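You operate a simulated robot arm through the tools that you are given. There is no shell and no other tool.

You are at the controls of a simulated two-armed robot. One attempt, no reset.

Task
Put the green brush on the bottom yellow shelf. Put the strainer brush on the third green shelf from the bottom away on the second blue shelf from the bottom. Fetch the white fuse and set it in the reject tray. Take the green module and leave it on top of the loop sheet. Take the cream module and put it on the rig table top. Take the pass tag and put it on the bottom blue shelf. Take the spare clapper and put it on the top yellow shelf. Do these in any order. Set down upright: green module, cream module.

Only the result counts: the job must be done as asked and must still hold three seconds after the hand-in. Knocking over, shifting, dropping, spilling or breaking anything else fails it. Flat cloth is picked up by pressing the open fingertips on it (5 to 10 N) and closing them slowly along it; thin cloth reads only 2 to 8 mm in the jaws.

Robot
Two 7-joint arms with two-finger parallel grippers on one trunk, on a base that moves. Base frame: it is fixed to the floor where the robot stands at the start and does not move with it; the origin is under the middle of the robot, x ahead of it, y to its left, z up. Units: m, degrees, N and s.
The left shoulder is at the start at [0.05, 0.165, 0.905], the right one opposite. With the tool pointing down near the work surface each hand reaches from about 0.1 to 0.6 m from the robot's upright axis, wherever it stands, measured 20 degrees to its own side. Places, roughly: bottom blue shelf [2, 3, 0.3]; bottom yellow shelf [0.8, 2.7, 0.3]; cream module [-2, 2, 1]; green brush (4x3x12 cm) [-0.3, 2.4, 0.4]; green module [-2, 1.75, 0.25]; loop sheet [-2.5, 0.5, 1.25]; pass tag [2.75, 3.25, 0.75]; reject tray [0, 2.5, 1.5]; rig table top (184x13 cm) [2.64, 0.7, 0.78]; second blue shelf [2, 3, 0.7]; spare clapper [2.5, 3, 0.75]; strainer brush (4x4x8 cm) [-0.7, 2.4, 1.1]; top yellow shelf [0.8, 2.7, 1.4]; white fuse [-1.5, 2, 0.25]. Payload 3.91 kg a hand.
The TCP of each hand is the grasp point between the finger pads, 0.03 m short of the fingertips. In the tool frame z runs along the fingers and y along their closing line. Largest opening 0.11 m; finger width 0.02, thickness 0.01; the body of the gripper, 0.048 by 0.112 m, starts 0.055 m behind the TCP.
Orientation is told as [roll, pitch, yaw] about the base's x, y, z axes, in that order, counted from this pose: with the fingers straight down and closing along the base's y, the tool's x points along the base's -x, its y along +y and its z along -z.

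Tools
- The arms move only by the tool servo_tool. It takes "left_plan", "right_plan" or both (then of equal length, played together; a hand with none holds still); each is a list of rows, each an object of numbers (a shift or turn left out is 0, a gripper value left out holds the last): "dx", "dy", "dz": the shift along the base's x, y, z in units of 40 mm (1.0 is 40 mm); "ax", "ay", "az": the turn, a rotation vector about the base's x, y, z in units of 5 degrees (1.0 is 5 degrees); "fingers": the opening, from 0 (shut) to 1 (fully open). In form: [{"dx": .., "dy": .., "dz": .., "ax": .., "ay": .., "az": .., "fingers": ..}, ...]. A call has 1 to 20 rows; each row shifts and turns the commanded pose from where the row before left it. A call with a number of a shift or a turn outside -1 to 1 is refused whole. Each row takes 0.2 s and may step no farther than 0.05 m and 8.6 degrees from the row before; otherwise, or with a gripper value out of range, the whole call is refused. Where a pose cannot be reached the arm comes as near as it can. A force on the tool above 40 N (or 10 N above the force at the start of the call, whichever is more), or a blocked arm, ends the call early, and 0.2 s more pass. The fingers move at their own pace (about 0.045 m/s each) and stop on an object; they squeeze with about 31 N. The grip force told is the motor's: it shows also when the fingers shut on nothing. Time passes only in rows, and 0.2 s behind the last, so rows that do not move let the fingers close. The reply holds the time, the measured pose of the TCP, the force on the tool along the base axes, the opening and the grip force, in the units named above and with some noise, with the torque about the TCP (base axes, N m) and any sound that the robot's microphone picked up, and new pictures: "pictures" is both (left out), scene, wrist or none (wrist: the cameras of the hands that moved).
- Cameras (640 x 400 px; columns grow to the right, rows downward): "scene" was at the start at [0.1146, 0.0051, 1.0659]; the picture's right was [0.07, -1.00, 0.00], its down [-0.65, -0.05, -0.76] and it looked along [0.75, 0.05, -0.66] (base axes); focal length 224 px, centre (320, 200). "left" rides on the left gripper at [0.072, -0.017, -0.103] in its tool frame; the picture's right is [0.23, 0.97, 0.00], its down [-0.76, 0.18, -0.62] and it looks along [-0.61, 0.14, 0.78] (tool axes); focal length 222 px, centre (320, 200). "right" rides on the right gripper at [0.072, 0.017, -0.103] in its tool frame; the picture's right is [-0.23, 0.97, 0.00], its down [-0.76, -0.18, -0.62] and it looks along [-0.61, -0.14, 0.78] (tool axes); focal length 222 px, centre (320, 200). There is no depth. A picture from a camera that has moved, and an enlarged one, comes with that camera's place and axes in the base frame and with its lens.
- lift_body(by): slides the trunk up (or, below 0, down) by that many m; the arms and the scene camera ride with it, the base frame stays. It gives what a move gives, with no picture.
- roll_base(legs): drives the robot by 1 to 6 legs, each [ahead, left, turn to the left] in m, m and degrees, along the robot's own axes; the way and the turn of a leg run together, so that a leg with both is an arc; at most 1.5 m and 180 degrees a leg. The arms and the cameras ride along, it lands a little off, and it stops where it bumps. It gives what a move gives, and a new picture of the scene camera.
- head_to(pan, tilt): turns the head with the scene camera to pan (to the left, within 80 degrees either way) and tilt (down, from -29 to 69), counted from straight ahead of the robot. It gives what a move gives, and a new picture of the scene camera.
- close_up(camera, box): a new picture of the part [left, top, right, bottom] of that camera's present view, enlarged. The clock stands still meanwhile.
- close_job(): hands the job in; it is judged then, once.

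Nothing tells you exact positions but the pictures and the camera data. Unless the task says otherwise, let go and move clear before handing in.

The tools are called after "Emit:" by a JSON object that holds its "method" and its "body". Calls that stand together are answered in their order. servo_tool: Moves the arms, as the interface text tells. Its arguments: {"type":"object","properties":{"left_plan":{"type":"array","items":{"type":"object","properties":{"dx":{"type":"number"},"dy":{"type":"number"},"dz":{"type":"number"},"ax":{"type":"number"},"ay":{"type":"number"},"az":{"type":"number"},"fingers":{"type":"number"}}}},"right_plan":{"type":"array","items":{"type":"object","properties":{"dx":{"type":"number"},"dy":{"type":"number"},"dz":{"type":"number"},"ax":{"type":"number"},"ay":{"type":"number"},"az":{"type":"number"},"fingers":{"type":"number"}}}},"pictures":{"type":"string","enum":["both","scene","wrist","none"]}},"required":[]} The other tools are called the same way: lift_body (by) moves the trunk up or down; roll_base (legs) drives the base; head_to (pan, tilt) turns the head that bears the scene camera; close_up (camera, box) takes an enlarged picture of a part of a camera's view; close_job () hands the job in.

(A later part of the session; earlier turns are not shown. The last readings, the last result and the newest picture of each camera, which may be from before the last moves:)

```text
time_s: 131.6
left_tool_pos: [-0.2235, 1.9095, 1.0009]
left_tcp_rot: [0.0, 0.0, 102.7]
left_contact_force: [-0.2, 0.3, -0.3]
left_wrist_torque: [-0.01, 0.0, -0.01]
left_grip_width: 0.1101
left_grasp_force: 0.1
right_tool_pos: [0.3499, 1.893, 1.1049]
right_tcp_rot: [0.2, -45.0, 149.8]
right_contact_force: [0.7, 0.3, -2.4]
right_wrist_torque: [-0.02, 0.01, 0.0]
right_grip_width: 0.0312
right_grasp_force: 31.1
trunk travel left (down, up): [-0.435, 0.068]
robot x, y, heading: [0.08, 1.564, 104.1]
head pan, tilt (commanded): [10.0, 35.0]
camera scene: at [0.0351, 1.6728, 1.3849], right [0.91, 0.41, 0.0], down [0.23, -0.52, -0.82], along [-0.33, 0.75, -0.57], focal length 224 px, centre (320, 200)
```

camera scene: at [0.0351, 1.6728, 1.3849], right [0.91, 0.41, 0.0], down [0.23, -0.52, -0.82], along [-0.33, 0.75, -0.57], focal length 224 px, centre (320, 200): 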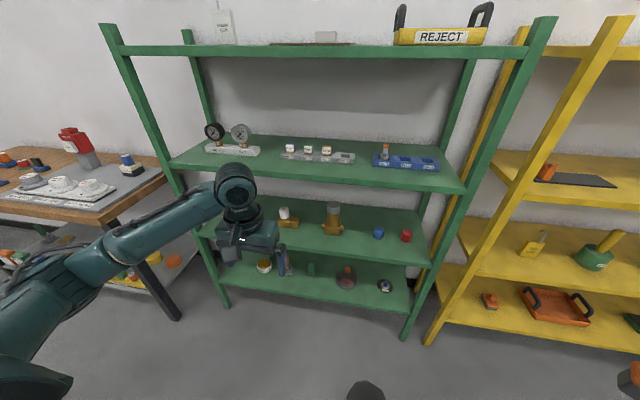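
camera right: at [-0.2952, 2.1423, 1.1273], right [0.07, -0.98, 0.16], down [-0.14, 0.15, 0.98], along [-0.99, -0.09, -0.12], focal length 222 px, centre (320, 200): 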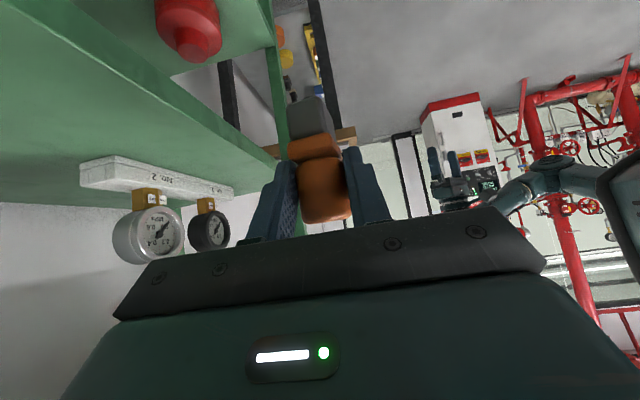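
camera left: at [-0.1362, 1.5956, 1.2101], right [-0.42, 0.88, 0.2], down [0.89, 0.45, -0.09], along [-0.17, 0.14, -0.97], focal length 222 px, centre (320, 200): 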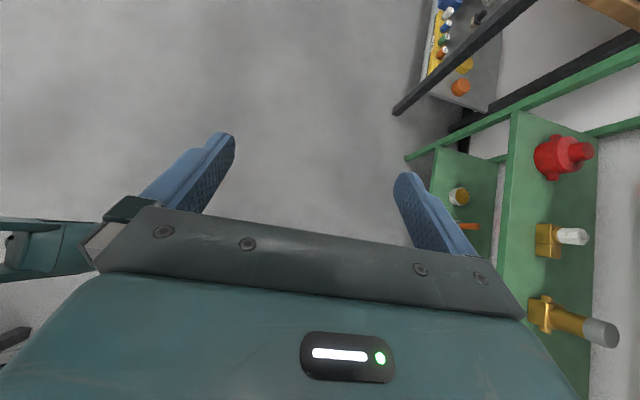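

Squared up at s≈0.45, d≈1.50; the gauges stand undisturbed. I lower the trunk and look for the green brush.

Emit:
{"method": "lift_body", "body": {"by": -0.4}}

Emit:
{"method": "head_to", "body": {"pan": 12, "tilt": 30}}

Emit:
{"method": "close_up", "body": {"camera": "scene", "box": [200, 150, 440, 300]}}

```text
time_s: 135.4
left_tool_pos: [-0.2237, 1.9083, 0.6018]
left_tcp_rot: [0.0, -0.1, 102.7]
left_contact_force: [-0.2, 0.2, 0.1]
left_wrist_torque: [0.02, -0.04, 0.01]
left_grip_width: 0.1101
left_grasp_force: 0.1
right_tool_pos: [0.349, 1.8939, 0.7052]
right_tcp_rot: [0.2, -45.0, 149.7]
right_contact_force: [0.0, 0.0, -1.2]
right_wrist_torque: [0.01, -0.02, -0.02]
right_grip_width: 0.0311
right_grasp_force: 30.8
trunk travel left (down, up): [-0.035, 0.468]
robot x, y, heading: [0.0752, 1.5635, 104.2]
head pan, tilt (commanded): [10.0, 35.0]
```

```text
time_s: 136.1
left_tool_pos: [-0.2236, 1.9092, 0.6016]
left_tcp_rot: [0.0, 0.1, 102.6]
left_contact_force: [-0.2, -0.4, 0.0]
left_wrist_torque: [0.0, -0.03, -0.02]
left_grip_width: 0.1099
left_grasp_force: 0.1
right_tool_pos: [0.3489, 1.8937, 0.705]
right_tcp_rot: [0.2, -45.0, 149.7]
right_contact_force: [0.2, 0.2, -1.9]
right_wrist_torque: [-0.04, 0.03, -0.02]
right_grip_width: 0.0312
right_grasp_force: 31.2
trunk travel left (down, up): [-0.035, 0.468]
robot x, y, heading: [0.0731, 1.5647, 104.0]
head pan, tilt (commanded): [12.0, 30.0]
camera scene: at [0.0312, 1.6736, 0.9926], right [0.9, 0.44, 0.0], down [0.22, -0.45, -0.87], along [-0.38, 0.78, -0.5], focal length 224 px, centre (320, 200)
```

scene: 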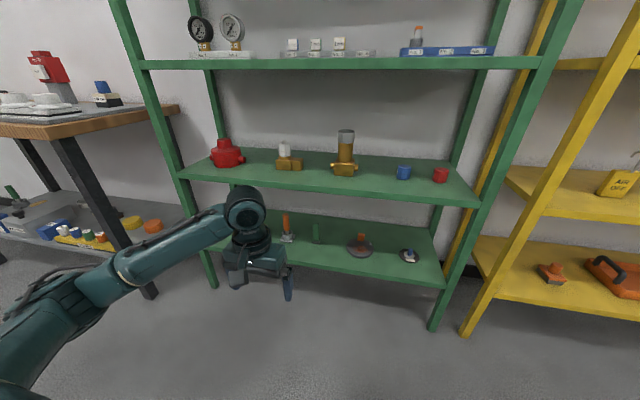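

```text
2.67 times, centred on (320, 225) of scene
camera zoom: at [0.0312, 1.6736, 0.9926], right [0.9, 0.44, 0.0], down [0.22, -0.45, -0.87], along [-0.38, 0.78, -0.5], focal length 598 px, centre (320, 133)
```

zoom: 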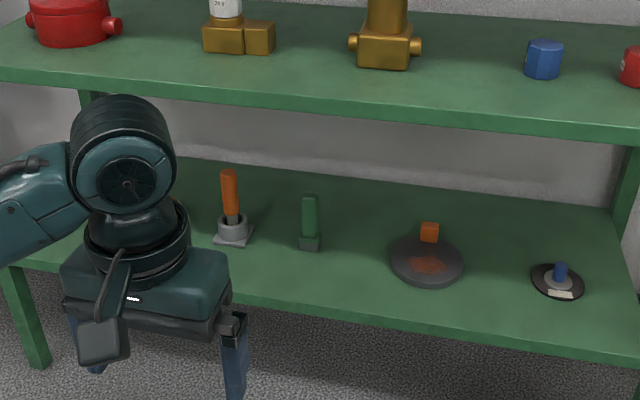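

Green brush is at s≈0.237, d≈2.397, top at z≈0.42. I tilt the left hand forward (40° below horizontal) in front of it.

Emit:
{"method": "servo_tool", "body": {"left_plan": [{"dx": -0.112, "dy": 0.462, "dz": -0.5, "ax": 0.975, "ay": 0.222, "fingers": 0.75}, {"dx": -0.112, "dy": 0.462, "dz": -0.5, "ax": 0.975, "ay": 0.222}, {"dx": -0.112, "dy": 0.462, "dz": -0.5, "ax": 0.975, "ay": 0.222}, {"dx": -0.112, "dy": 0.462, "dz": -0.5, "ax": 0.975, "ay": 0.222}, {"dx": -0.112, "dy": 0.462, "dz": -0.5, "ax": 0.975, "ay": 0.222}, {"dx": -0.112, "dy": 0.462, "dz": -0.5, "ax": 0.975, "ay": 0.222}, {"dx": -0.112, "dy": 0.462, "dz": -0.5, "ax": 0.975, "ay": 0.222}, {"dx": -0.112, "dy": 0.462, "dz": -0.5, "ax": 0.975, "ay": 0.222}, {"dx": -0.112, "dy": 0.462, "dz": -0.5, "ax": 0.975, "ay": 0.222}, {"dx": -0.112, "dy": 0.462, "dz": -0.5, "ax": 0.975, "ay": 0.222}], "pictures": "both"}}

```text
time_s: 138.3
left_tool_pos: [-0.2678, 2.0941, 0.4015]
left_tcp_rot: [0.1, -50.1, 102.6]
left_contact_force: [0.4, -0.3, -0.2]
left_wrist_torque: [-0.04, -0.02, 0.01]
left_grip_width: 0.0825
left_grasp_force: 0.1
right_tool_pos: [0.3493, 1.8936, 0.7052]
right_tcp_rot: [0.2, -45.0, 149.6]
right_contact_force: [-0.3, 0.3, -0.3]
right_wrist_torque: [0.02, 0.03, 0.0]
right_grip_width: 0.0312
right_grasp_force: 31.4
trunk travel left (down, up): [-0.035, 0.468]
robot x, y, heading: [0.0772, 1.5682, 104.1]
head pan, tilt (commanded): [12.0, 30.0]
camera scene: at [0.0312, 1.6736, 0.9927], right [0.9, 0.44, 0.0], down [0.22, -0.45, -0.87], along [-0.38, 0.78, -0.5], focal length 224 px, centre (320, 200)
camera left: at [-0.2237, 1.9749, 0.4133], right [-0.92, -0.36, -0.17], down [-0.17, -0.03, 0.98], along [-0.36, 0.93, -0.03], focal length 222 px, centre (320, 200)
```

scene: 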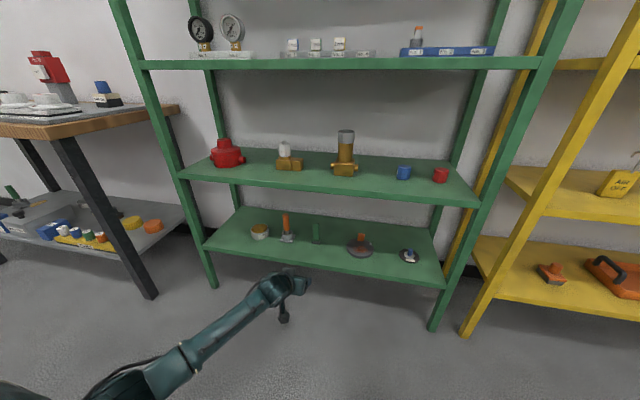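
left: 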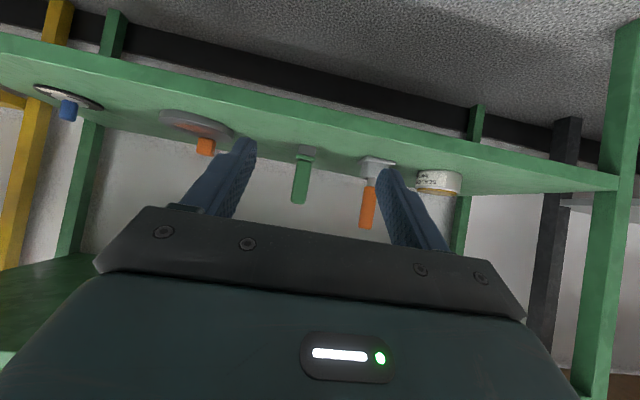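

The green brush is centred between the fingers in the wrist view. I drive ahead 0.27 m.

Emit:
{"method": "roll_base", "body": {"legs": [[0.26, 0, 0]]}}

Emit:
{"method": "close_up", "body": {"camera": "left", "box": [120, 60, 520, 300]}}

```text
time_s: 140.1
left_tool_pos: [-0.3311, 2.345, 0.4019]
left_tcp_rot: [0.1, -50.0, 102.7]
left_contact_force: [0.1, -0.7, 0.2]
left_wrist_torque: [0.01, -0.03, 0.01]
left_grip_width: 0.0826
left_grasp_force: 0.0
right_tool_pos: [0.2857, 2.1452, 0.7054]
right_tcp_rot: [0.2, -45.1, 149.7]
right_contact_force: [-0.4, -0.4, -1.1]
right_wrist_torque: [0.0, -0.03, -0.02]
right_grip_width: 0.0309
right_grasp_force: 31.4
trunk travel left (down, up): [-0.035, 0.468]
robot x, y, heading: [0.0121, 1.817, 104.0]
head pan, tilt (commanded): [12.0, 30.0]
camera scene: at [-0.0316, 1.9257, 0.9927], right [0.9, 0.44, 0.0], down [0.22, -0.45, -0.87], along [-0.38, 0.78, -0.5], focal length 224 px, centre (320, 200)
```

scene: 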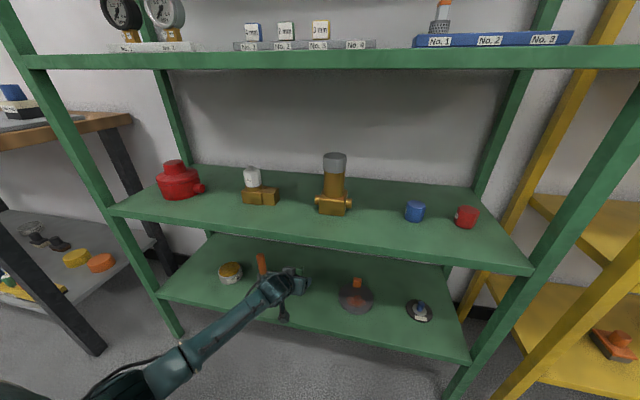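

```text
1.60 times, centred on (320, 180) of left
camera zoom: at [-0.2864, 2.2268, 0.4136], right [-0.92, -0.36, -0.17], down [-0.17, -0.03, 0.98], along [-0.36, 0.93, -0.04], focal length 355 px, centre (320, 232)
```

zoom: 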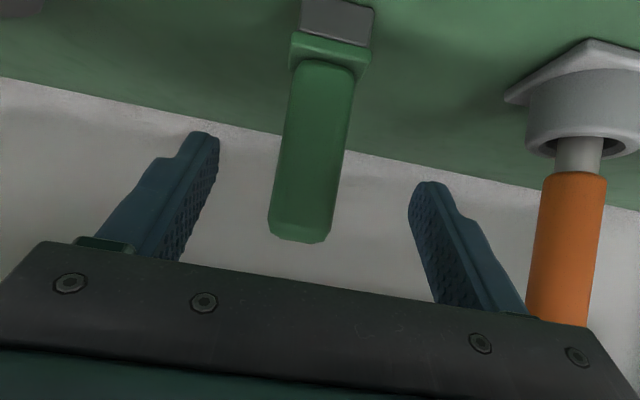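

The green handle stands centred, about 4 cm ahead. I advance, lower slightly and close the fingers.

Emit:
{"method": "servo_tool", "body": {"left_plan": [{"dx": -0.057, "dy": 0.5, "dz": -0.21}, {"dx": -0.057, "dy": 0.5, "dz": -0.21}, {"fingers": 0}, {"fingers": 0}, {"fingers": 0}, {"fingers": 0}, {"fingers": 0}, {"fingers": 0}], "pictures": "wrist"}}

```text
time_s: 141.9
left_tool_pos: [-0.3359, 2.3849, 0.385]
left_tcp_rot: [0.1, -50.1, 102.7]
left_contact_force: [0.8, 1.4, 0.7]
left_wrist_torque: [0.07, -0.02, -0.02]
left_grip_width: 0.0295
left_grasp_force: 31.0
right_tool_pos: [0.2858, 2.1469, 0.7058]
right_tcp_rot: [0.3, -45.0, 149.7]
right_contact_force: [-1.2, -0.3, 0.3]
right_wrist_torque: [-0.03, 0.0, 0.02]
right_grip_width: 0.0312
right_grasp_force: 31.0
trunk travel left (down, up): [-0.035, 0.468]
robot x, y, heading: [0.0162, 1.8182, 104.2]
head pan, tilt (commanded): [12.0, 30.0]
camera left: at [-0.2917, 2.2665, 0.3972], right [-0.92, -0.36, -0.17], down [-0.17, -0.03, 0.98], along [-0.36, 0.93, -0.04], focal length 222 px, centre (320, 200)
```

left: 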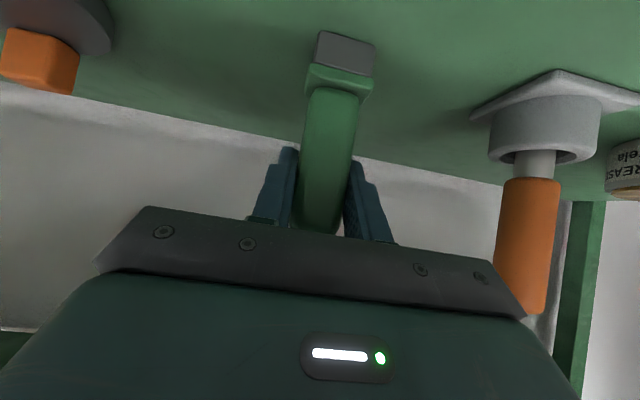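

Gripped (30 mm). I lift 3 cm and drive straight back out.

Emit:
{"method": "servo_tool", "body": {"left_plan": [{"dz": 0.4}, {"dz": 0.4}], "pictures": "wrist"}}

Emit:
{"method": "roll_base", "body": {"legs": [[-0.32, 0, 0]]}}

```text
time_s: 142.5
left_tool_pos: [-0.3358, 2.3851, 0.4169]
left_tcp_rot: [0.1, -50.0, 102.7]
left_contact_force: [-1.2, -0.5, -0.5]
left_wrist_torque: [0.03, -0.04, 0.01]
left_grip_width: 0.0297
left_grasp_force: 31.0
right_tool_pos: [0.2866, 2.146, 0.7051]
right_tcp_rot: [0.1, -45.0, 149.7]
right_contact_force: [0.0, 0.3, -1.4]
right_wrist_torque: [0.0, -0.02, 0.02]
right_grip_width: 0.0314
right_grasp_force: 31.6
trunk travel left (down, up): [-0.035, 0.468]
robot x, y, heading: [0.0106, 1.8191, 103.8]
head pan, tilt (commanded): [12.0, 30.0]
camera left: at [-0.2912, 2.2661, 0.4284], right [-0.92, -0.36, -0.17], down [-0.17, -0.03, 0.98], along [-0.36, 0.93, -0.04], focal length 222 px, centre (320, 200)
```

left: 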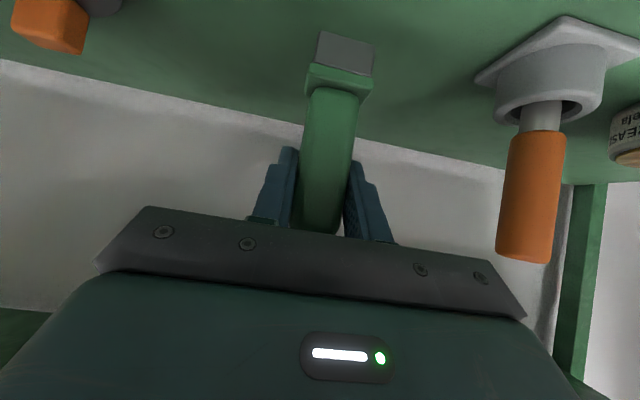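

```text
time_s: 144.7
left_tool_pos: [-0.2582, 2.0728, 0.4167]
left_tcp_rot: [0.0, -49.9, 102.6]
left_contact_force: [-1.1, 0.0, -1.2]
left_wrist_torque: [-0.01, 0.0, 0.02]
left_grip_width: 0.0296
left_grasp_force: 30.8
right_tool_pos: [0.3631, 1.8354, 0.705]
right_tcp_rot: [0.2, -45.0, 149.6]
right_contact_force: [-0.5, 0.3, -1.8]
right_wrist_torque: [0.01, 0.0, 0.0]
right_grip_width: 0.0309
right_grasp_force: 31.1
trunk travel left (down, up): [-0.035, 0.468]
robot x, y, heading: [0.0913, 1.5083, 104.3]
head pan, tilt (commanded): [12.0, 30.0]
camera scene: at [0.046, 1.614, 0.9926], right [0.9, 0.44, 0.0], down [0.22, -0.45, -0.87], along [-0.38, 0.78, -0.5], focal length 224 px, centre (320, 200)
```

scene: 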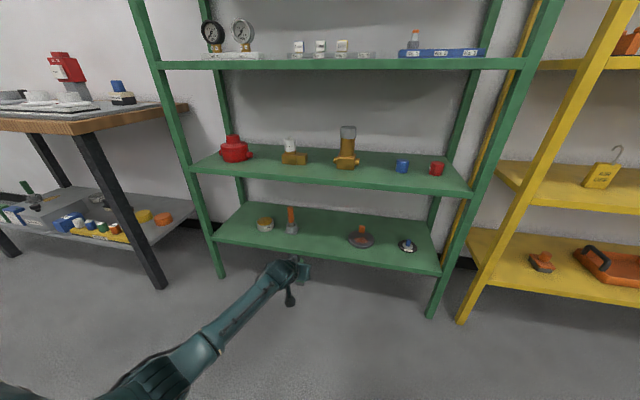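

Both brushes are held. I look right at the yellow shelf and the way there.

Emit:
{"method": "head_to", "body": {"pan": -50, "tilt": 25}}

Emit:
{"method": "head_to", "body": {"pan": -80, "tilt": 30}}

```text
time_s: 146.0
left_tool_pos: [-0.2584, 2.0727, 0.4177]
left_tcp_rot: [0.1, -49.9, 102.7]
left_contact_force: [0.5, 0.2, -0.6]
left_wrist_torque: [-0.01, -0.01, 0.01]
left_grip_width: 0.0296
left_grasp_force: 30.9
right_tool_pos: [0.3631, 1.8347, 0.7049]
right_tcp_rot: [0.2, -44.9, 149.7]
right_contact_force: [0.6, -0.5, -1.2]
right_wrist_torque: [0.0, 0.01, 0.0]
right_grip_width: 0.0311
right_grasp_force: 31.1
trunk travel left (down, up): [-0.035, 0.468]
robot x, y, heading: [0.0962, 1.5047, 104.0]
head pan, tilt (commanded): [-50.0, 25.0]
camera scene: at [0.1398, 1.6073, 1.0006], right [0.81, -0.59, 0.0], down [-0.25, -0.34, -0.91], along [0.53, 0.73, -0.42], focal length 224 px, centre (320, 200)
```

scene: 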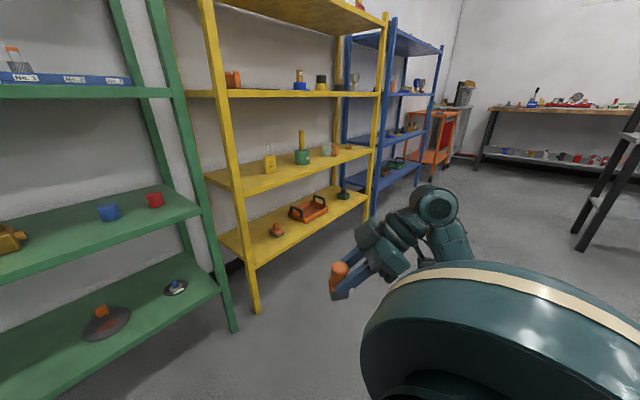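

```text
time_s: 146.9
left_tool_pos: [-0.2582, 2.0729, 0.4171]
left_tcp_rot: [0.2, -50.1, 102.7]
left_contact_force: [0.0, -0.4, -1.3]
left_wrist_torque: [0.0, -0.02, 0.04]
left_grip_width: 0.0296
left_grasp_force: 31.2
right_tool_pos: [0.3641, 1.8349, 0.7052]
right_tcp_rot: [0.3, -45.0, 149.7]
right_contact_force: [0.5, -0.4, -1.3]
right_wrist_torque: [0.0, 0.0, -0.01]
right_grip_width: 0.0311
right_grasp_force: 30.6
trunk travel left (down, up): [-0.035, 0.468]
robot x, y, heading: [0.0909, 1.5077, 104.3]
head pan, tilt (commanded): [-80.0, 30.0]
camera scene: at [0.1683, 1.5696, 0.9926], right [0.41, -0.91, 0.0], down [-0.46, -0.2, -0.87], along [0.79, 0.35, -0.5], focal length 224 px, centre (320, 200)
```

scene: 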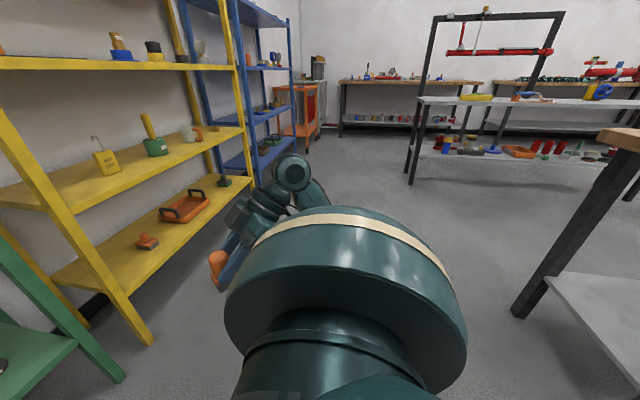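

The bottom yellow shelf has free room between its left post (s≈0.91) and the brown pad (s≈1.19). I drive right 0.81 m to face that spot.

Emit:
{"method": "roll_base", "body": {"legs": [[0, -0.81, 0]]}}

Emit:
{"method": "head_to", "body": {"pan": 0, "tilt": 30}}

Emit:
{"method": "close_up", "body": {"camera": "left", "box": [0, 0, 640, 400]}}

```text
time_s: 154.5
left_tool_pos: [0.5365, 2.2698, 0.4166]
left_tcp_rot: [0.1, -50.0, 102.1]
left_contact_force: [-0.6, 0.2, -1.3]
left_wrist_torque: [0.03, -0.02, -0.03]
left_grip_width: 0.0295
left_grasp_force: 31.1
right_tool_pos: [1.1571, 2.0243, 0.705]
right_tcp_rot: [0.2, -45.1, 149.1]
right_contact_force: [-0.3, -0.8, -1.4]
right_wrist_torque: [-0.02, 0.0, 0.03]
right_grip_width: 0.0309
right_grasp_force: 31.4
trunk travel left (down, up): [-0.035, 0.468]
robot x, y, heading: [0.8778, 1.6978, 103.6]
head pan, tilt (commanded): [-80.0, 30.0]
camera scene: at [0.9586, 1.7619, 0.9926], right [0.4, -0.92, 0.0], down [-0.46, -0.2, -0.87], along [0.79, 0.34, -0.5], focal length 224 px, centre (320, 200)
```

scene: 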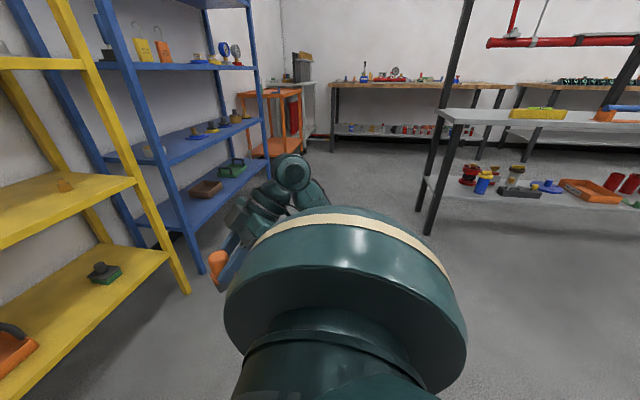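

```text
time_s: 156.0
left_tool_pos: [0.538, 2.2698, 0.4171]
left_tcp_rot: [0.1, -50.0, 102.2]
left_contact_force: [-0.2, -0.4, -0.9]
left_wrist_torque: [0.01, -0.01, 0.01]
left_grip_width: 0.0294
left_grasp_force: 31.0
right_tool_pos: [1.1557, 2.0249, 0.7054]
right_tcp_rot: [0.2, -45.0, 149.1]
right_contact_force: [0.2, 0.5, -1.1]
right_wrist_torque: [0.0, -0.01, 0.03]
right_grip_width: 0.0313
right_grasp_force: 31.0
trunk travel left (down, up): [-0.035, 0.468]
robot x, y, heading: [0.8797, 1.6952, 103.2]
head pan, tilt (commanded): [0.0, 30.0]
camera scene: at [0.8547, 1.8139, 0.9926], right [0.97, 0.23, 0.0], down [0.12, -0.49, -0.87], along [-0.2, 0.84, -0.5], focal length 224 px, centre (320, 200)
```

scene: 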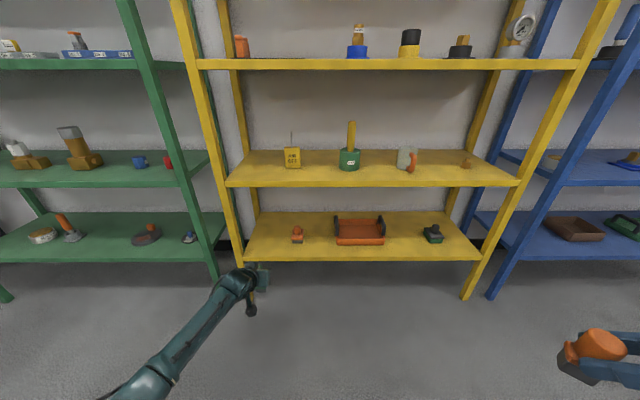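

```text
1.00 times, centred on (320, 200) of left (not enlarged: the box is as wide or as high as the picture)
camera zoom: at [0.5806, 2.1506, 0.4285], right [-0.92, -0.35, -0.17], down [-0.18, -0.03, 0.98], along [-0.35, 0.94, -0.04], focal length 222 px, centre (320, 200)
```

zoom: 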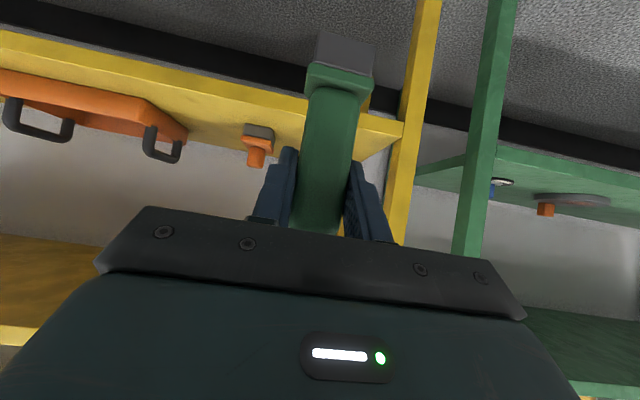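

TCP is at s≈1.055, d≈2.08; the free middle between post and pad is s≈1.035. I drive in 0.30 m with a 2 cm left shift.

Emit:
{"method": "roll_base", "body": {"legs": [[0.3, 0.022, 0]]}}

Emit:
{"method": "close_up", "body": {"camera": "left", "box": [0, 0, 640, 400]}}

```text
time_s: 158.0
left_tool_pos: [0.4463, 2.5551, 0.4173]
left_tcp_rot: [0.0, -50.1, 102.2]
left_contact_force: [0.4, -0.4, -1.3]
left_wrist_torque: [0.0, 0.01, 0.01]
left_grip_width: 0.0296
left_grasp_force: 31.0
right_tool_pos: [1.0651, 2.31, 0.7047]
right_tcp_rot: [0.1, -45.0, 149.3]
right_contact_force: [-0.9, 0.4, -0.9]
right_wrist_torque: [0.0, 0.0, -0.01]
right_grip_width: 0.0311
right_grasp_force: 31.1
trunk travel left (down, up): [-0.035, 0.468]
robot x, y, heading: [0.7944, 1.9782, 103.6]
head pan, tilt (commanded): [0.0, 30.0]
camera scene: at [0.7639, 2.0988, 0.9926], right [0.97, 0.23, 0.0], down [0.12, -0.49, -0.87], along [-0.2, 0.84, -0.5], focal length 224 px, centre (320, 200)
```

scene: 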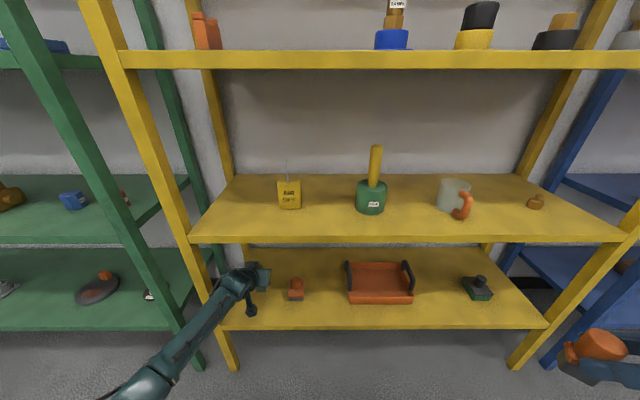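

```text
1.00 times, centred on (320, 200) of left (not enlarged: the box is as wide or as high as the picture)
camera zoom: at [0.4897, 2.4353, 0.4285], right [-0.92, -0.35, -0.17], down [-0.18, -0.03, 0.98], along [-0.35, 0.94, -0.04], focal length 222 px, centre (320, 200)
```

zoom: 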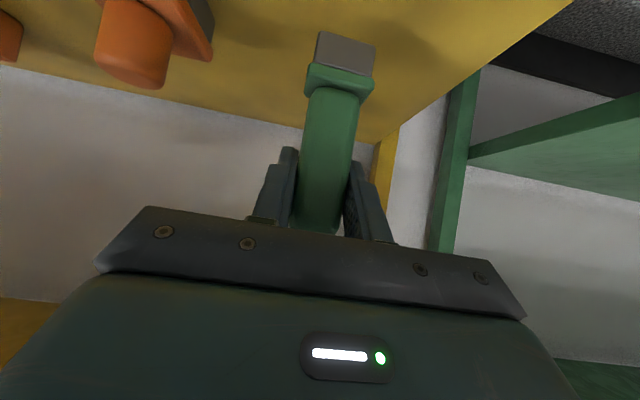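

The brush hangs over the shelf between post and pad. I lower it to just above the shelf.

Emit:
{"method": "servo_tool", "body": {"left_plan": [{"dz": -0.35}, {"dz": -0.3}, {"dz": -0.05}], "pictures": "wrist"}}

```text
time_s: 158.8
left_tool_pos: [0.4457, 2.5542, 0.3877]
left_tcp_rot: [0.2, -50.1, 102.1]
left_contact_force: [0.0, 0.6, -0.9]
left_wrist_torque: [0.01, 0.03, 0.03]
left_grip_width: 0.0297
left_grasp_force: 30.8
right_tool_pos: [1.066, 2.3096, 0.705]
right_tcp_rot: [0.2, -45.0, 149.2]
right_contact_force: [0.3, -0.7, -1.4]
right_wrist_torque: [-0.02, 0.0, 0.01]
right_grip_width: 0.0309
right_grasp_force: 30.2
trunk travel left (down, up): [-0.035, 0.468]
robot x, y, heading: [0.7927, 1.9798, 103.3]
head pan, tilt (commanded): [0.0, 30.0]
camera left: at [0.4896, 2.4353, 0.4003], right [-0.92, -0.35, -0.17], down [-0.17, -0.03, 0.98], along [-0.35, 0.94, -0.04], focal length 222 px, centre (320, 200)
```

left: 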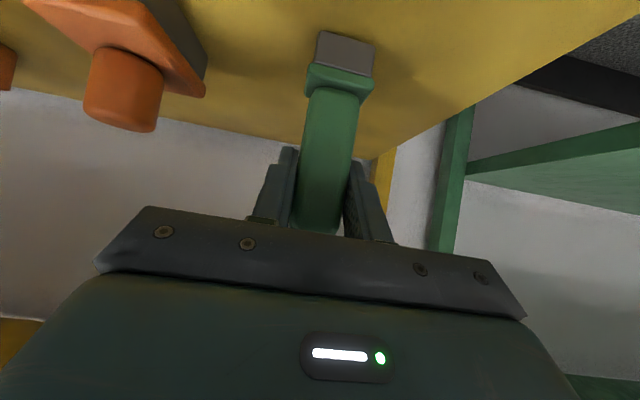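

Nearly down. I continue in 2 mm steps and watch the force.

Emit:
{"method": "servo_tool", "body": {"left_plan": [{"dz": -0.05}, {"dz": -0.05}, {}], "pictures": "none"}}

```text
time_s: 159.6
left_tool_pos: [0.4465, 2.5547, 0.3861]
left_tcp_rot: [0.1, -50.1, 102.2]
left_contact_force: [0.8, 0.0, 1.6]
left_wrist_torque: [-0.07, -0.02, -0.02]
left_grip_width: 0.0294
left_grasp_force: 31.0
right_tool_pos: [1.0657, 2.3088, 0.7054]
right_tcp_rot: [0.1, -44.9, 149.2]
right_contact_force: [0.8, -1.2, -1.1]
right_wrist_torque: [-0.01, 0.03, 0.0]
right_grip_width: 0.0309
right_grasp_force: 30.6
trunk travel left (down, up): [-0.035, 0.468]
robot x, y, heading: [0.7882, 1.9865, 103.5]
head pan, tilt (commanded): [0.0, 30.0]
```

Contact is felt (force turned up, height stopped). I open the fingers.

Emit:
{"method": "servo_tool", "body": {"left_plan": [{"fingers": 0.65}, {"fingers": 0.65}, {"fingers": 0.65}, {"fingers": 0.65}], "pictures": "wrist"}}

```text
time_s: 160.6
left_tool_pos: [0.4458, 2.5553, 0.3853]
left_tcp_rot: [0.1, -49.9, 102.2]
left_contact_force: [0.6, 0.0, 0.2]
left_wrist_torque: [0.01, 0.0, 0.04]
left_grip_width: 0.0717
left_grasp_force: 0.0
right_tool_pos: [1.066, 2.3091, 0.7047]
right_tcp_rot: [0.3, -44.9, 149.2]
right_contact_force: [-0.4, 1.2, -1.2]
right_wrist_torque: [0.02, 0.0, -0.01]
right_grip_width: 0.031
right_grasp_force: 30.6
trunk travel left (down, up): [-0.035, 0.468]
robot x, y, heading: [0.7895, 1.9818, 103.2]
head pan, tilt (commanded): [0.0, 30.0]
camera left: at [0.4895, 2.4356, 0.3968], right [-0.92, -0.35, -0.17], down [-0.17, -0.03, 0.98], along [-0.35, 0.94, -0.04], focal length 222 px, centre (320, 200)
```

left: 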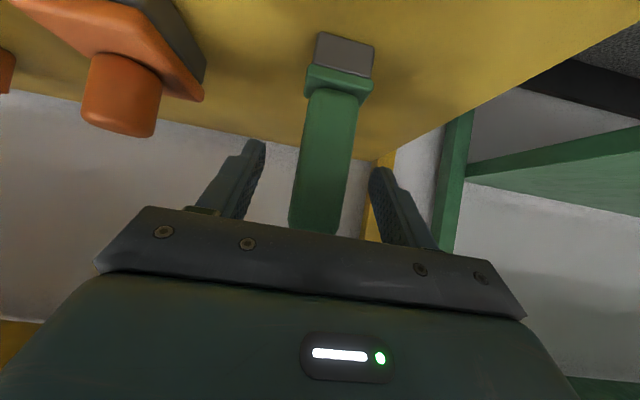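

It stands free. I back straight off.

Emit:
{"method": "roll_base", "body": {"legs": [[-0.4, 0, 0]]}}

Emit:
{"method": "close_up", "body": {"camera": "scene", "box": [180, 180, 500, 320]}}

```text
time_s: 163.1
left_tool_pos: [0.5418, 2.1649, 0.3849]
left_tcp_rot: [0.1, -50.1, 102.0]
left_contact_force: [0.2, 0.4, 0.1]
left_wrist_torque: [0.01, 0.0, 0.0]
left_grip_width: 0.0714
left_grasp_force: 0.1
right_tool_pos: [1.1598, 1.9184, 0.7055]
right_tcp_rot: [0.2, -45.0, 149.0]
right_contact_force: [-0.5, -0.2, -0.6]
right_wrist_torque: [0.01, -0.02, 0.0]
right_grip_width: 0.0313
right_grasp_force: 31.2
trunk travel left (down, up): [-0.035, 0.468]
robot x, y, heading: [0.8815, 1.5927, 103.4]
head pan, tilt (commanded): [0.0, 30.0]
camera scene: at [0.8573, 1.7082, 0.9926], right [0.97, 0.23, 0.0], down [0.12, -0.49, -0.87], along [-0.2, 0.84, -0.5], focal length 224 px, centre (320, 200)
```

scene: 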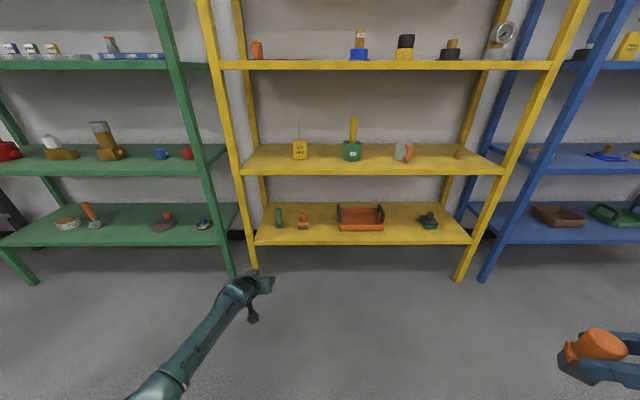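

```text
2.00 times, centred on (340, 250) of scene
camera zoom: at [0.8573, 1.7082, 0.9926], right [0.97, 0.23, 0.0], down [0.12, -0.49, -0.87], along [-0.2, 0.84, -0.5], focal length 448 px, centre (280, 100)
```

zoom: 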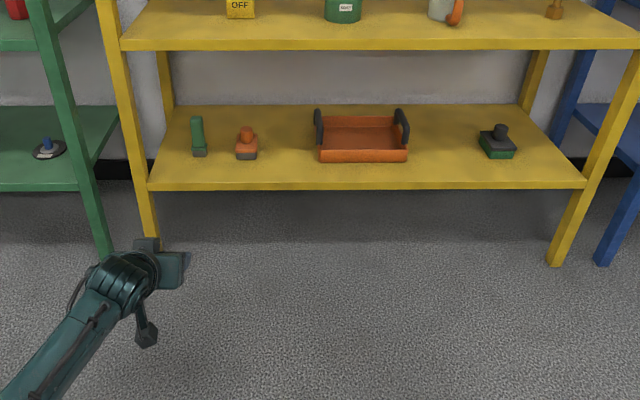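

The green brush stands upright on the bottom yellow shelf. Next the strainer brush goes to the second blue shelf: I drive right to the blue unit, raise the trunk and look.

Emit:
{"method": "roll_base", "body": {"legs": [[0.03, -1.1, 0]]}}

Emit:
{"method": "lift_body", "body": {"by": 0.2}}

Emit:
{"method": "head_to", "body": {"pan": -10, "tilt": 25}}

Emit:
{"method": "close_up", "body": {"camera": "scene", "box": [200, 120, 520, 320]}}

```text
time_s: 173.0
left_tool_pos: [1.5947, 2.4458, 0.3847]
left_tcp_rot: [0.1, -50.0, 102.2]
left_contact_force: [-0.3, 0.1, -0.7]
left_wrist_torque: [0.03, -0.02, 0.05]
left_grip_width: 0.0716
left_grasp_force: 0.0
right_tool_pos: [2.2138, 2.2027, 0.7052]
right_tcp_rot: [0.3, -45.0, 149.1]
right_contact_force: [0.3, -0.8, -1.5]
right_wrist_torque: [-0.02, 0.0, -0.01]
right_grip_width: 0.0311
right_grasp_force: 31.0
trunk travel left (down, up): [-0.035, 0.468]
robot x, y, heading: [1.9428, 1.8737, 103.4]
head pan, tilt (commanded): [0.0, 30.0]
camera scene: at [1.9136, 1.9909, 0.9926], right [0.97, 0.23, 0.0], down [0.12, -0.49, -0.87], along [-0.2, 0.84, -0.5], focal length 224 px, centre (320, 200)
```

scene: 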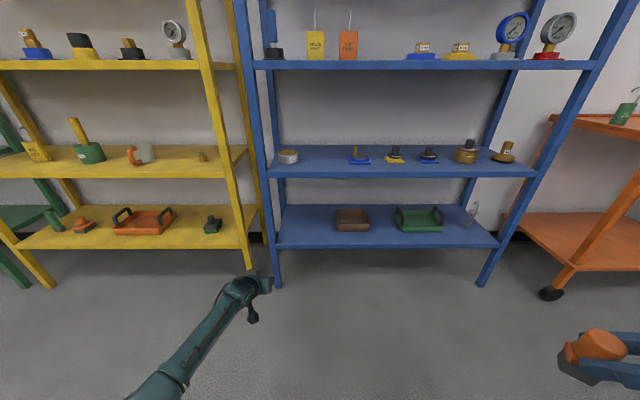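

```text
time_s: 175.2
left_tool_pos: [1.595, 2.4461, 0.5851]
left_tcp_rot: [0.1, -50.0, 102.2]
left_contact_force: [0.1, -0.2, 0.1]
left_wrist_torque: [0.01, 0.0, -0.04]
left_grip_width: 0.0715
left_grasp_force: 0.0
right_tool_pos: [2.2162, 2.2011, 0.9063]
right_tcp_rot: [0.3, -45.0, 149.3]
right_contact_force: [-0.7, -0.2, -1.4]
right_wrist_torque: [-0.02, 0.03, 0.01]
right_grip_width: 0.0313
right_grasp_force: 31.3
trunk travel left (down, up): [-0.235, 0.268]
robot x, y, heading: [1.9433, 1.8752, 103.4]
head pan, tilt (commanded): [0.0, 30.0]
```

```text
time_s: 175.9
left_tool_pos: [1.5951, 2.4475, 0.5857]
left_tcp_rot: [0.1, -49.9, 102.3]
left_contact_force: [0.2, 0.0, -0.4]
left_wrist_torque: [0.03, -0.01, 0.03]
left_grip_width: 0.0716
left_grasp_force: 0.0
right_tool_pos: [2.2139, 2.2017, 0.9061]
right_tcp_rot: [0.3, -45.0, 149.2]
right_contact_force: [0.0, -0.1, -1.5]
right_wrist_torque: [-0.04, -0.02, 0.0]
right_grip_width: 0.0311
right_grasp_force: 31.3
trunk travel left (down, up): [-0.235, 0.268]
robot x, y, heading: [1.9411, 1.8753, 103.4]
head pan, tilt (commanded): [-10.0, 25.0]
camera scene: at [1.929, 1.9949, 1.2006], right [1.0, 0.06, 0.0], down [0.03, -0.42, -0.91], along [-0.06, 0.9, -0.42], focal length 224 px, centre (320, 200)
```

scene: 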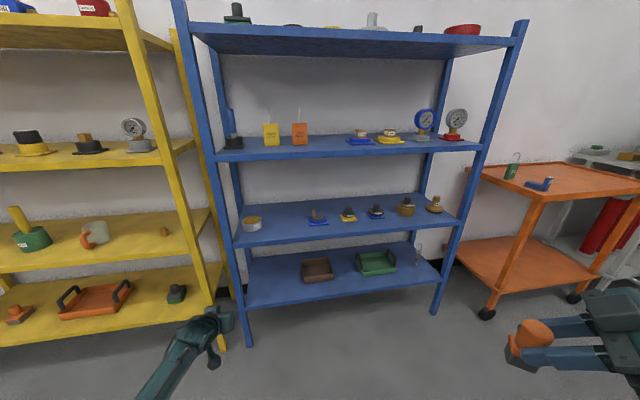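

```text
2.00 times, centred on (360, 220) of scene
camera zoom: at [1.929, 1.9949, 1.2006], right [1.0, 0.06, 0.0], down [0.03, -0.42, -0.91], along [-0.06, 0.9, -0.42], focal length 448 px, centre (240, 160)
```

zoom: 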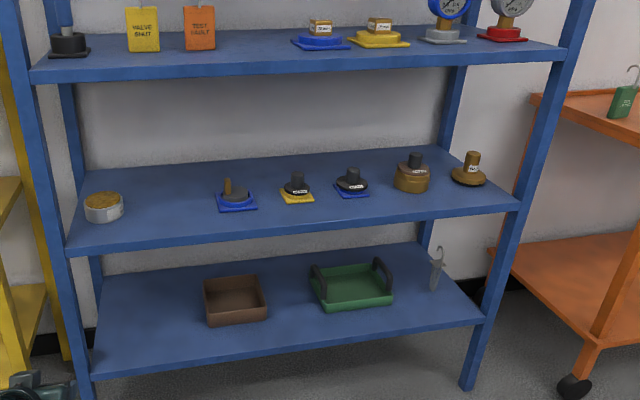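

The second blue shelf has a free gap between the tin (s≈2.19) and the first mat item (s≈2.49). I fold the left hand back and turn the right hand (holding the strainer brush) to point ahead.

Emit:
{"method": "servo_tool", "body": {"left_plan": [{"dx": 0.13, "dy": -0.535, "dz": 0.54, "ax": -0.975, "ay": -0.222}, {"dx": 0.13, "dy": -0.535, "dz": 0.54, "ax": -0.975, "ay": -0.222}, {"dx": 0.13, "dy": -0.535, "dz": 0.54, "ax": -0.975, "ay": -0.222}, {"dx": 0.13, "dy": -0.535, "dz": 0.54, "ax": -0.975, "ay": -0.222}, {"dx": 0.13, "dy": -0.535, "dz": 0.54, "ax": -0.975, "ay": -0.222}, {"dx": 0.13, "dy": -0.535, "dz": 0.54, "ax": -0.975, "ay": -0.222}, {"dx": 0.13, "dy": -0.535, "dz": 0.54, "ax": -0.975, "ay": -0.222}, {"dx": 0.13, "dy": -0.535, "dz": 0.54, "ax": -0.975, "ay": -0.222}, {"dx": 0.13, "dy": -0.535, "dz": 0.54, "ax": -0.975, "ay": -0.222}, {"dx": 0.13, "dy": -0.535, "dz": 0.54, "ax": -0.975, "ay": -0.222}], "right_plan": [{"dx": -0.406, "dy": 0.617, "dz": -0.36, "az": -1}, {"dx": -0.406, "dy": 0.617, "dz": -0.36, "az": -1}, {"dx": -0.406, "dy": 0.617, "dz": -0.36, "az": -1}, {"dx": -0.406, "dy": 0.617, "dz": -0.36, "az": -1}, {"dx": -0.406, "dy": 0.617, "dz": -0.36, "az": -1}, {"dx": -0.406, "dy": 0.617, "dz": -0.36, "az": -1}, {"dx": -0.406, "dy": 0.617, "dz": -0.36, "az": -1}, {"dx": -0.406, "dy": 0.617, "dz": -0.36, "az": -1}, {"dx": -0.406, "dy": 0.617, "dz": -0.36, "az": -1}, {}], "pictures": "both"}}

```text
time_s: 178.1
left_tool_pos: [1.6466, 2.2335, 0.8014]
left_tcp_rot: [-0.3, 0.2, 102.6]
left_contact_force: [0.5, 0.6, 0.5]
left_wrist_torque: [-0.03, -0.01, -0.01]
left_grip_width: 0.0714
left_grasp_force: 0.1
right_tool_pos: [2.0685, 2.4263, 0.7751]
right_tcp_rot: [0.1, -45.0, 104.0]
right_contact_force: [-0.6, 0.2, -2.1]
right_wrist_torque: [0.03, 0.02, -0.02]
right_grip_width: 0.0311
right_grasp_force: 30.9
trunk travel left (down, up): [-0.235, 0.268]
robot x, y, heading: [1.9418, 1.8753, 103.6]
head pan, tilt (commanded): [-10.0, 25.0]
camera scene: at [1.929, 1.995, 1.2006], right [1.0, 0.06, 0.0], down [0.03, -0.42, -0.91], along [-0.06, 0.9, -0.42], focal length 224 px, centre (320, 200)
camera right: at [2.0826, 2.3009, 0.797], right [-0.98, -0.08, 0.16], down [0.15, 0.14, 0.98], along [-0.1, 0.99, -0.12], focal length 222 px, centre (320, 200)
camera left: at [1.6791, 2.1662, 0.9057], right [-0.9, -0.43, 0.0], down [-0.34, 0.71, 0.62], along [-0.26, 0.56, -0.78], focal length 222 px, centre (320, 200)
```

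scene: 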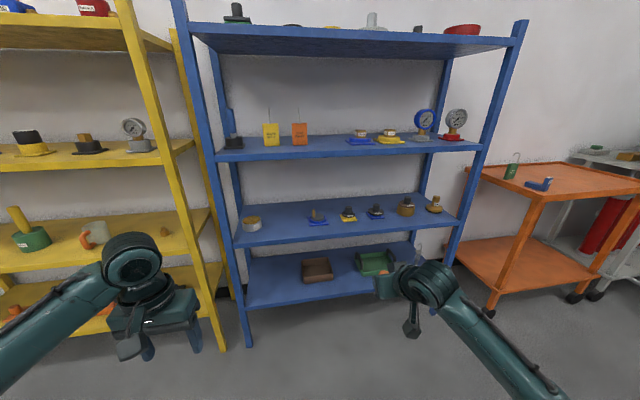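
right: 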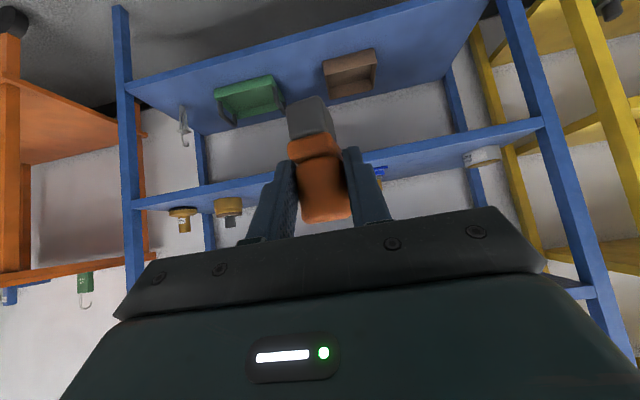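
left: 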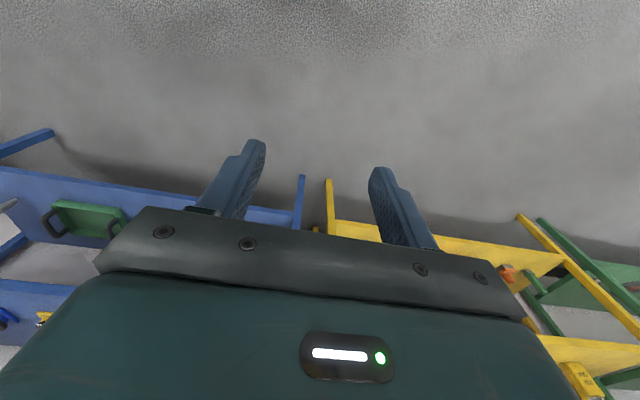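

I pull the left hand in a little, then drive left 0.244 and ahead 0.42 so the brush enters over the free gap.

Emit:
{"method": "servo_tool", "body": {"left_plan": [{"dx": 0.157, "dy": -0.65}, {"dx": 0.157, "dy": -0.65}, {"dx": 0.157, "dy": -0.65}], "pictures": "none"}}

Emit:
{"method": "roll_base", "body": {"legs": [[0, 0.244, 0], [0.4, 0, 0]]}}

Emit:
{"method": "close_up", "body": {"camera": "right", "box": [0, 0, 640, 400]}}

```text
time_s: 178.9
left_tool_pos: [1.6666, 2.1546, 0.8021]
left_tcp_rot: [-0.3, 0.1, 102.3]
left_contact_force: [-0.2, 0.3, -0.3]
left_wrist_torque: [0.0, -0.02, -0.03]
left_grip_width: 0.0715
left_grasp_force: 0.1
right_tool_pos: [2.0687, 2.4242, 0.7755]
right_tcp_rot: [0.2, -45.0, 104.1]
right_contact_force: [0.0, -0.3, -1.5]
right_wrist_torque: [0.0, -0.01, -0.01]
right_grip_width: 0.031
right_grasp_force: 30.7
trunk travel left (down, up): [-0.235, 0.268]
robot x, y, heading: [1.9383, 1.8768, 103.6]
head pan, tilt (commanded): [-10.0, 25.0]
```

```text
time_s: 183.8
left_tool_pos: [1.3347, 2.4879, 0.8022]
left_tcp_rot: [-0.4, 0.0, 102.2]
left_contact_force: [-0.5, -1.2, -0.4]
left_wrist_torque: [-0.03, -0.03, -0.01]
left_grip_width: 0.0716
left_grasp_force: 0.0
right_tool_pos: [1.7383, 2.7562, 0.7757]
right_tcp_rot: [0.1, -45.0, 104.1]
right_contact_force: [0.9, 0.5, -0.6]
right_wrist_torque: [0.01, 0.02, 0.02]
right_grip_width: 0.031
right_grasp_force: 31.0
trunk travel left (down, up): [-0.235, 0.268]
robot x, y, heading: [1.6071, 2.2072, 103.2]
head pan, tilt (commanded): [-10.0, 25.0]
camera scene: at [1.5985, 2.327, 1.2006], right [1.0, 0.06, 0.0], down [0.03, -0.42, -0.91], along [-0.05, 0.9, -0.42], focal length 224 px, centre (320, 200)
```

scene: 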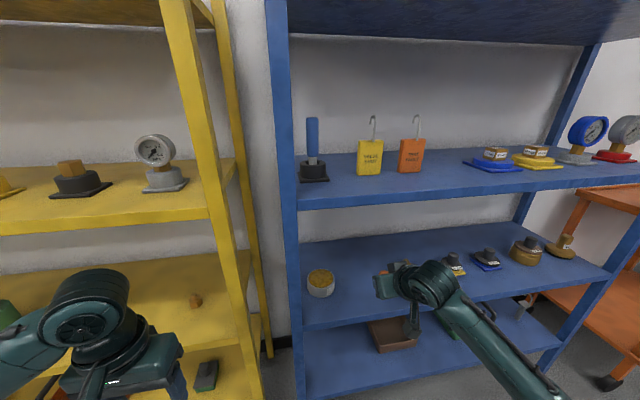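

```text
1.00 times, centred on (320, 200) of right (not enlarged: the box is as wide or as high as the picture)
camera zoom: at [1.7528, 2.6324, 0.7972], right [-0.98, -0.08, 0.16], down [0.15, 0.14, 0.98], along [-0.1, 0.99, -0.12], focal length 222 px, centre (320, 200)
```

zoom: 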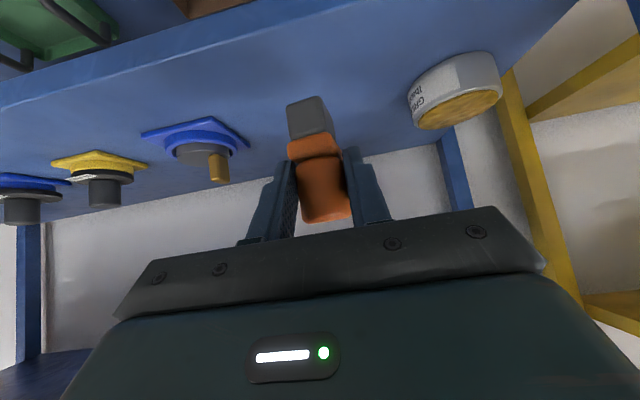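

The brush is over the gap, 2.27 deep. I extend 0.10 m inward and lower to near the surface.

Emit:
{"method": "servo_tool", "body": {"right_plan": [{"dx": -0.196, "dy": 0.81}, {"dx": -0.196, "dy": 0.81}, {"dx": -0.196, "dy": 0.81}, {"dz": -0.5}, {"dz": -0.5}, {"dz": -0.2}], "pictures": "both"}}

```text
time_s: 185.2
left_tool_pos: [1.3357, 2.4863, 0.8005]
left_tcp_rot: [-0.4, 0.0, 102.3]
left_contact_force: [0.0, -0.1, 0.1]
left_wrist_torque: [0.01, -0.03, -0.02]
left_grip_width: 0.0714
left_grasp_force: 0.0
right_tool_pos: [1.7158, 2.8528, 0.7281]
right_tcp_rot: [0.0, -45.0, 104.1]
right_contact_force: [0.3, -0.3, -0.5]
right_wrist_torque: [-0.02, 0.03, -0.02]
right_grip_width: 0.031
right_grasp_force: 31.2
trunk travel left (down, up): [-0.235, 0.268]
robot x, y, heading: [1.6085, 2.2101, 103.2]
head pan, tilt (commanded): [-10.0, 25.0]
camera scene: at [1.5985, 2.3269, 1.2006], right [1.0, 0.06, 0.0], down [0.03, -0.42, -0.91], along [-0.05, 0.9, -0.42], focal length 224 px, centre (320, 200)
camera right: at [1.7293, 2.7296, 0.749], right [-0.98, -0.08, 0.16], down [0.15, 0.14, 0.98], along [-0.1, 0.99, -0.12], focal length 222 px, centre (320, 200)
```

scene: 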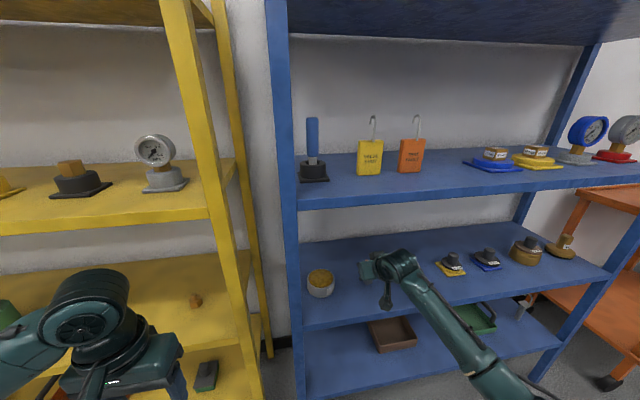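
right: 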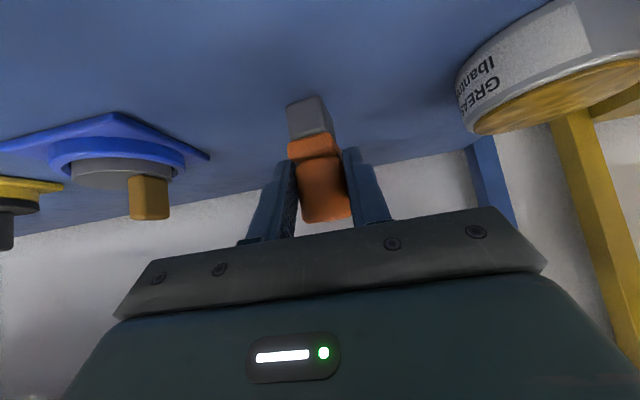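

Nearly touching. I lower in small steps and watch the force.

Emit:
{"method": "servo_tool", "body": {"right_plan": [{"dz": -0.07}, {"dz": -0.07}, {"dz": -0.07}, {}], "pictures": "none"}}

Emit:
{"method": "servo_tool", "body": {"right_plan": [{"dz": -0.05}, {"dz": -0.05}, {}], "pictures": "wrist"}}

```text
time_s: 186.2
left_tool_pos: [1.3354, 2.4866, 0.8016]
left_tcp_rot: [-0.5, 0.1, 102.3]
left_contact_force: [0.5, 0.2, 0.3]
left_wrist_torque: [-0.01, -0.02, 0.01]
left_grip_width: 0.0714
left_grasp_force: 0.1
right_tool_pos: [1.7158, 2.8532, 0.7186]
right_tcp_rot: [0.1, -45.0, 104.1]
right_contact_force: [-0.3, -0.2, -1.1]
right_wrist_torque: [-0.02, 0.02, 0.0]
right_grip_width: 0.031
right_grasp_force: 30.3
trunk travel left (down, up): [-0.235, 0.268]
robot x, y, heading: [1.6066, 2.2023, 103.4]
head pan, tilt (commanded): [-10.0, 25.0]
```

```text
time_s: 187.0
left_tool_pos: [1.3355, 2.4877, 0.801]
left_tcp_rot: [-0.4, 0.0, 102.4]
left_contact_force: [-0.1, 0.5, 0.1]
left_wrist_torque: [-0.01, 0.03, -0.01]
left_grip_width: 0.0715
left_grasp_force: 0.1
right_tool_pos: [1.7146, 2.8542, 0.7154]
right_tcp_rot: [0.2, -45.0, 104.1]
right_contact_force: [-0.5, -0.9, 0.8]
right_wrist_torque: [0.02, 0.01, 0.02]
right_grip_width: 0.0311
right_grasp_force: 31.0
trunk travel left (down, up): [-0.235, 0.268]
robot x, y, heading: [1.6092, 2.2108, 103.6]
head pan, tilt (commanded): [-10.0, 25.0]
camera right: at [1.7293, 2.7297, 0.7371], right [-0.98, -0.08, 0.16], down [0.15, 0.14, 0.98], along [-0.1, 0.99, -0.12], focal length 222 px, centre (320, 200)
```

right: 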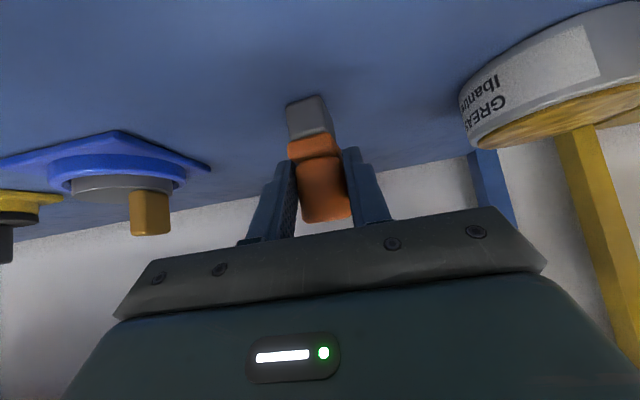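

Maybe just touching. I take two more 1.5 mm steps to confirm contact.

Emit:
{"method": "servo_tool", "body": {"right_plan": [{"dz": -0.04}, {"dz": -0.04}, {}], "pictures": "none"}}

```text
time_s: 187.8
left_tool_pos: [1.3357, 2.4857, 0.8039]
left_tcp_rot: [-0.4, -0.1, 102.3]
left_contact_force: [0.3, -0.3, -0.2]
left_wrist_torque: [0.02, -0.04, 0.0]
left_grip_width: 0.0715
left_grasp_force: 0.0
right_tool_pos: [1.7149, 2.8536, 0.7157]
right_tcp_rot: [0.1, -45.4, 104.1]
right_contact_force: [-0.2, -2.7, 17.1]
right_wrist_torque: [-0.21, -0.06, 0.03]
right_grip_width: 0.031
right_grasp_force: 31.2
trunk travel left (down, up): [-0.235, 0.268]
robot x, y, heading: [1.6094, 2.2092, 103.5]
head pan, tilt (commanded): [-10.0, 25.0]
```

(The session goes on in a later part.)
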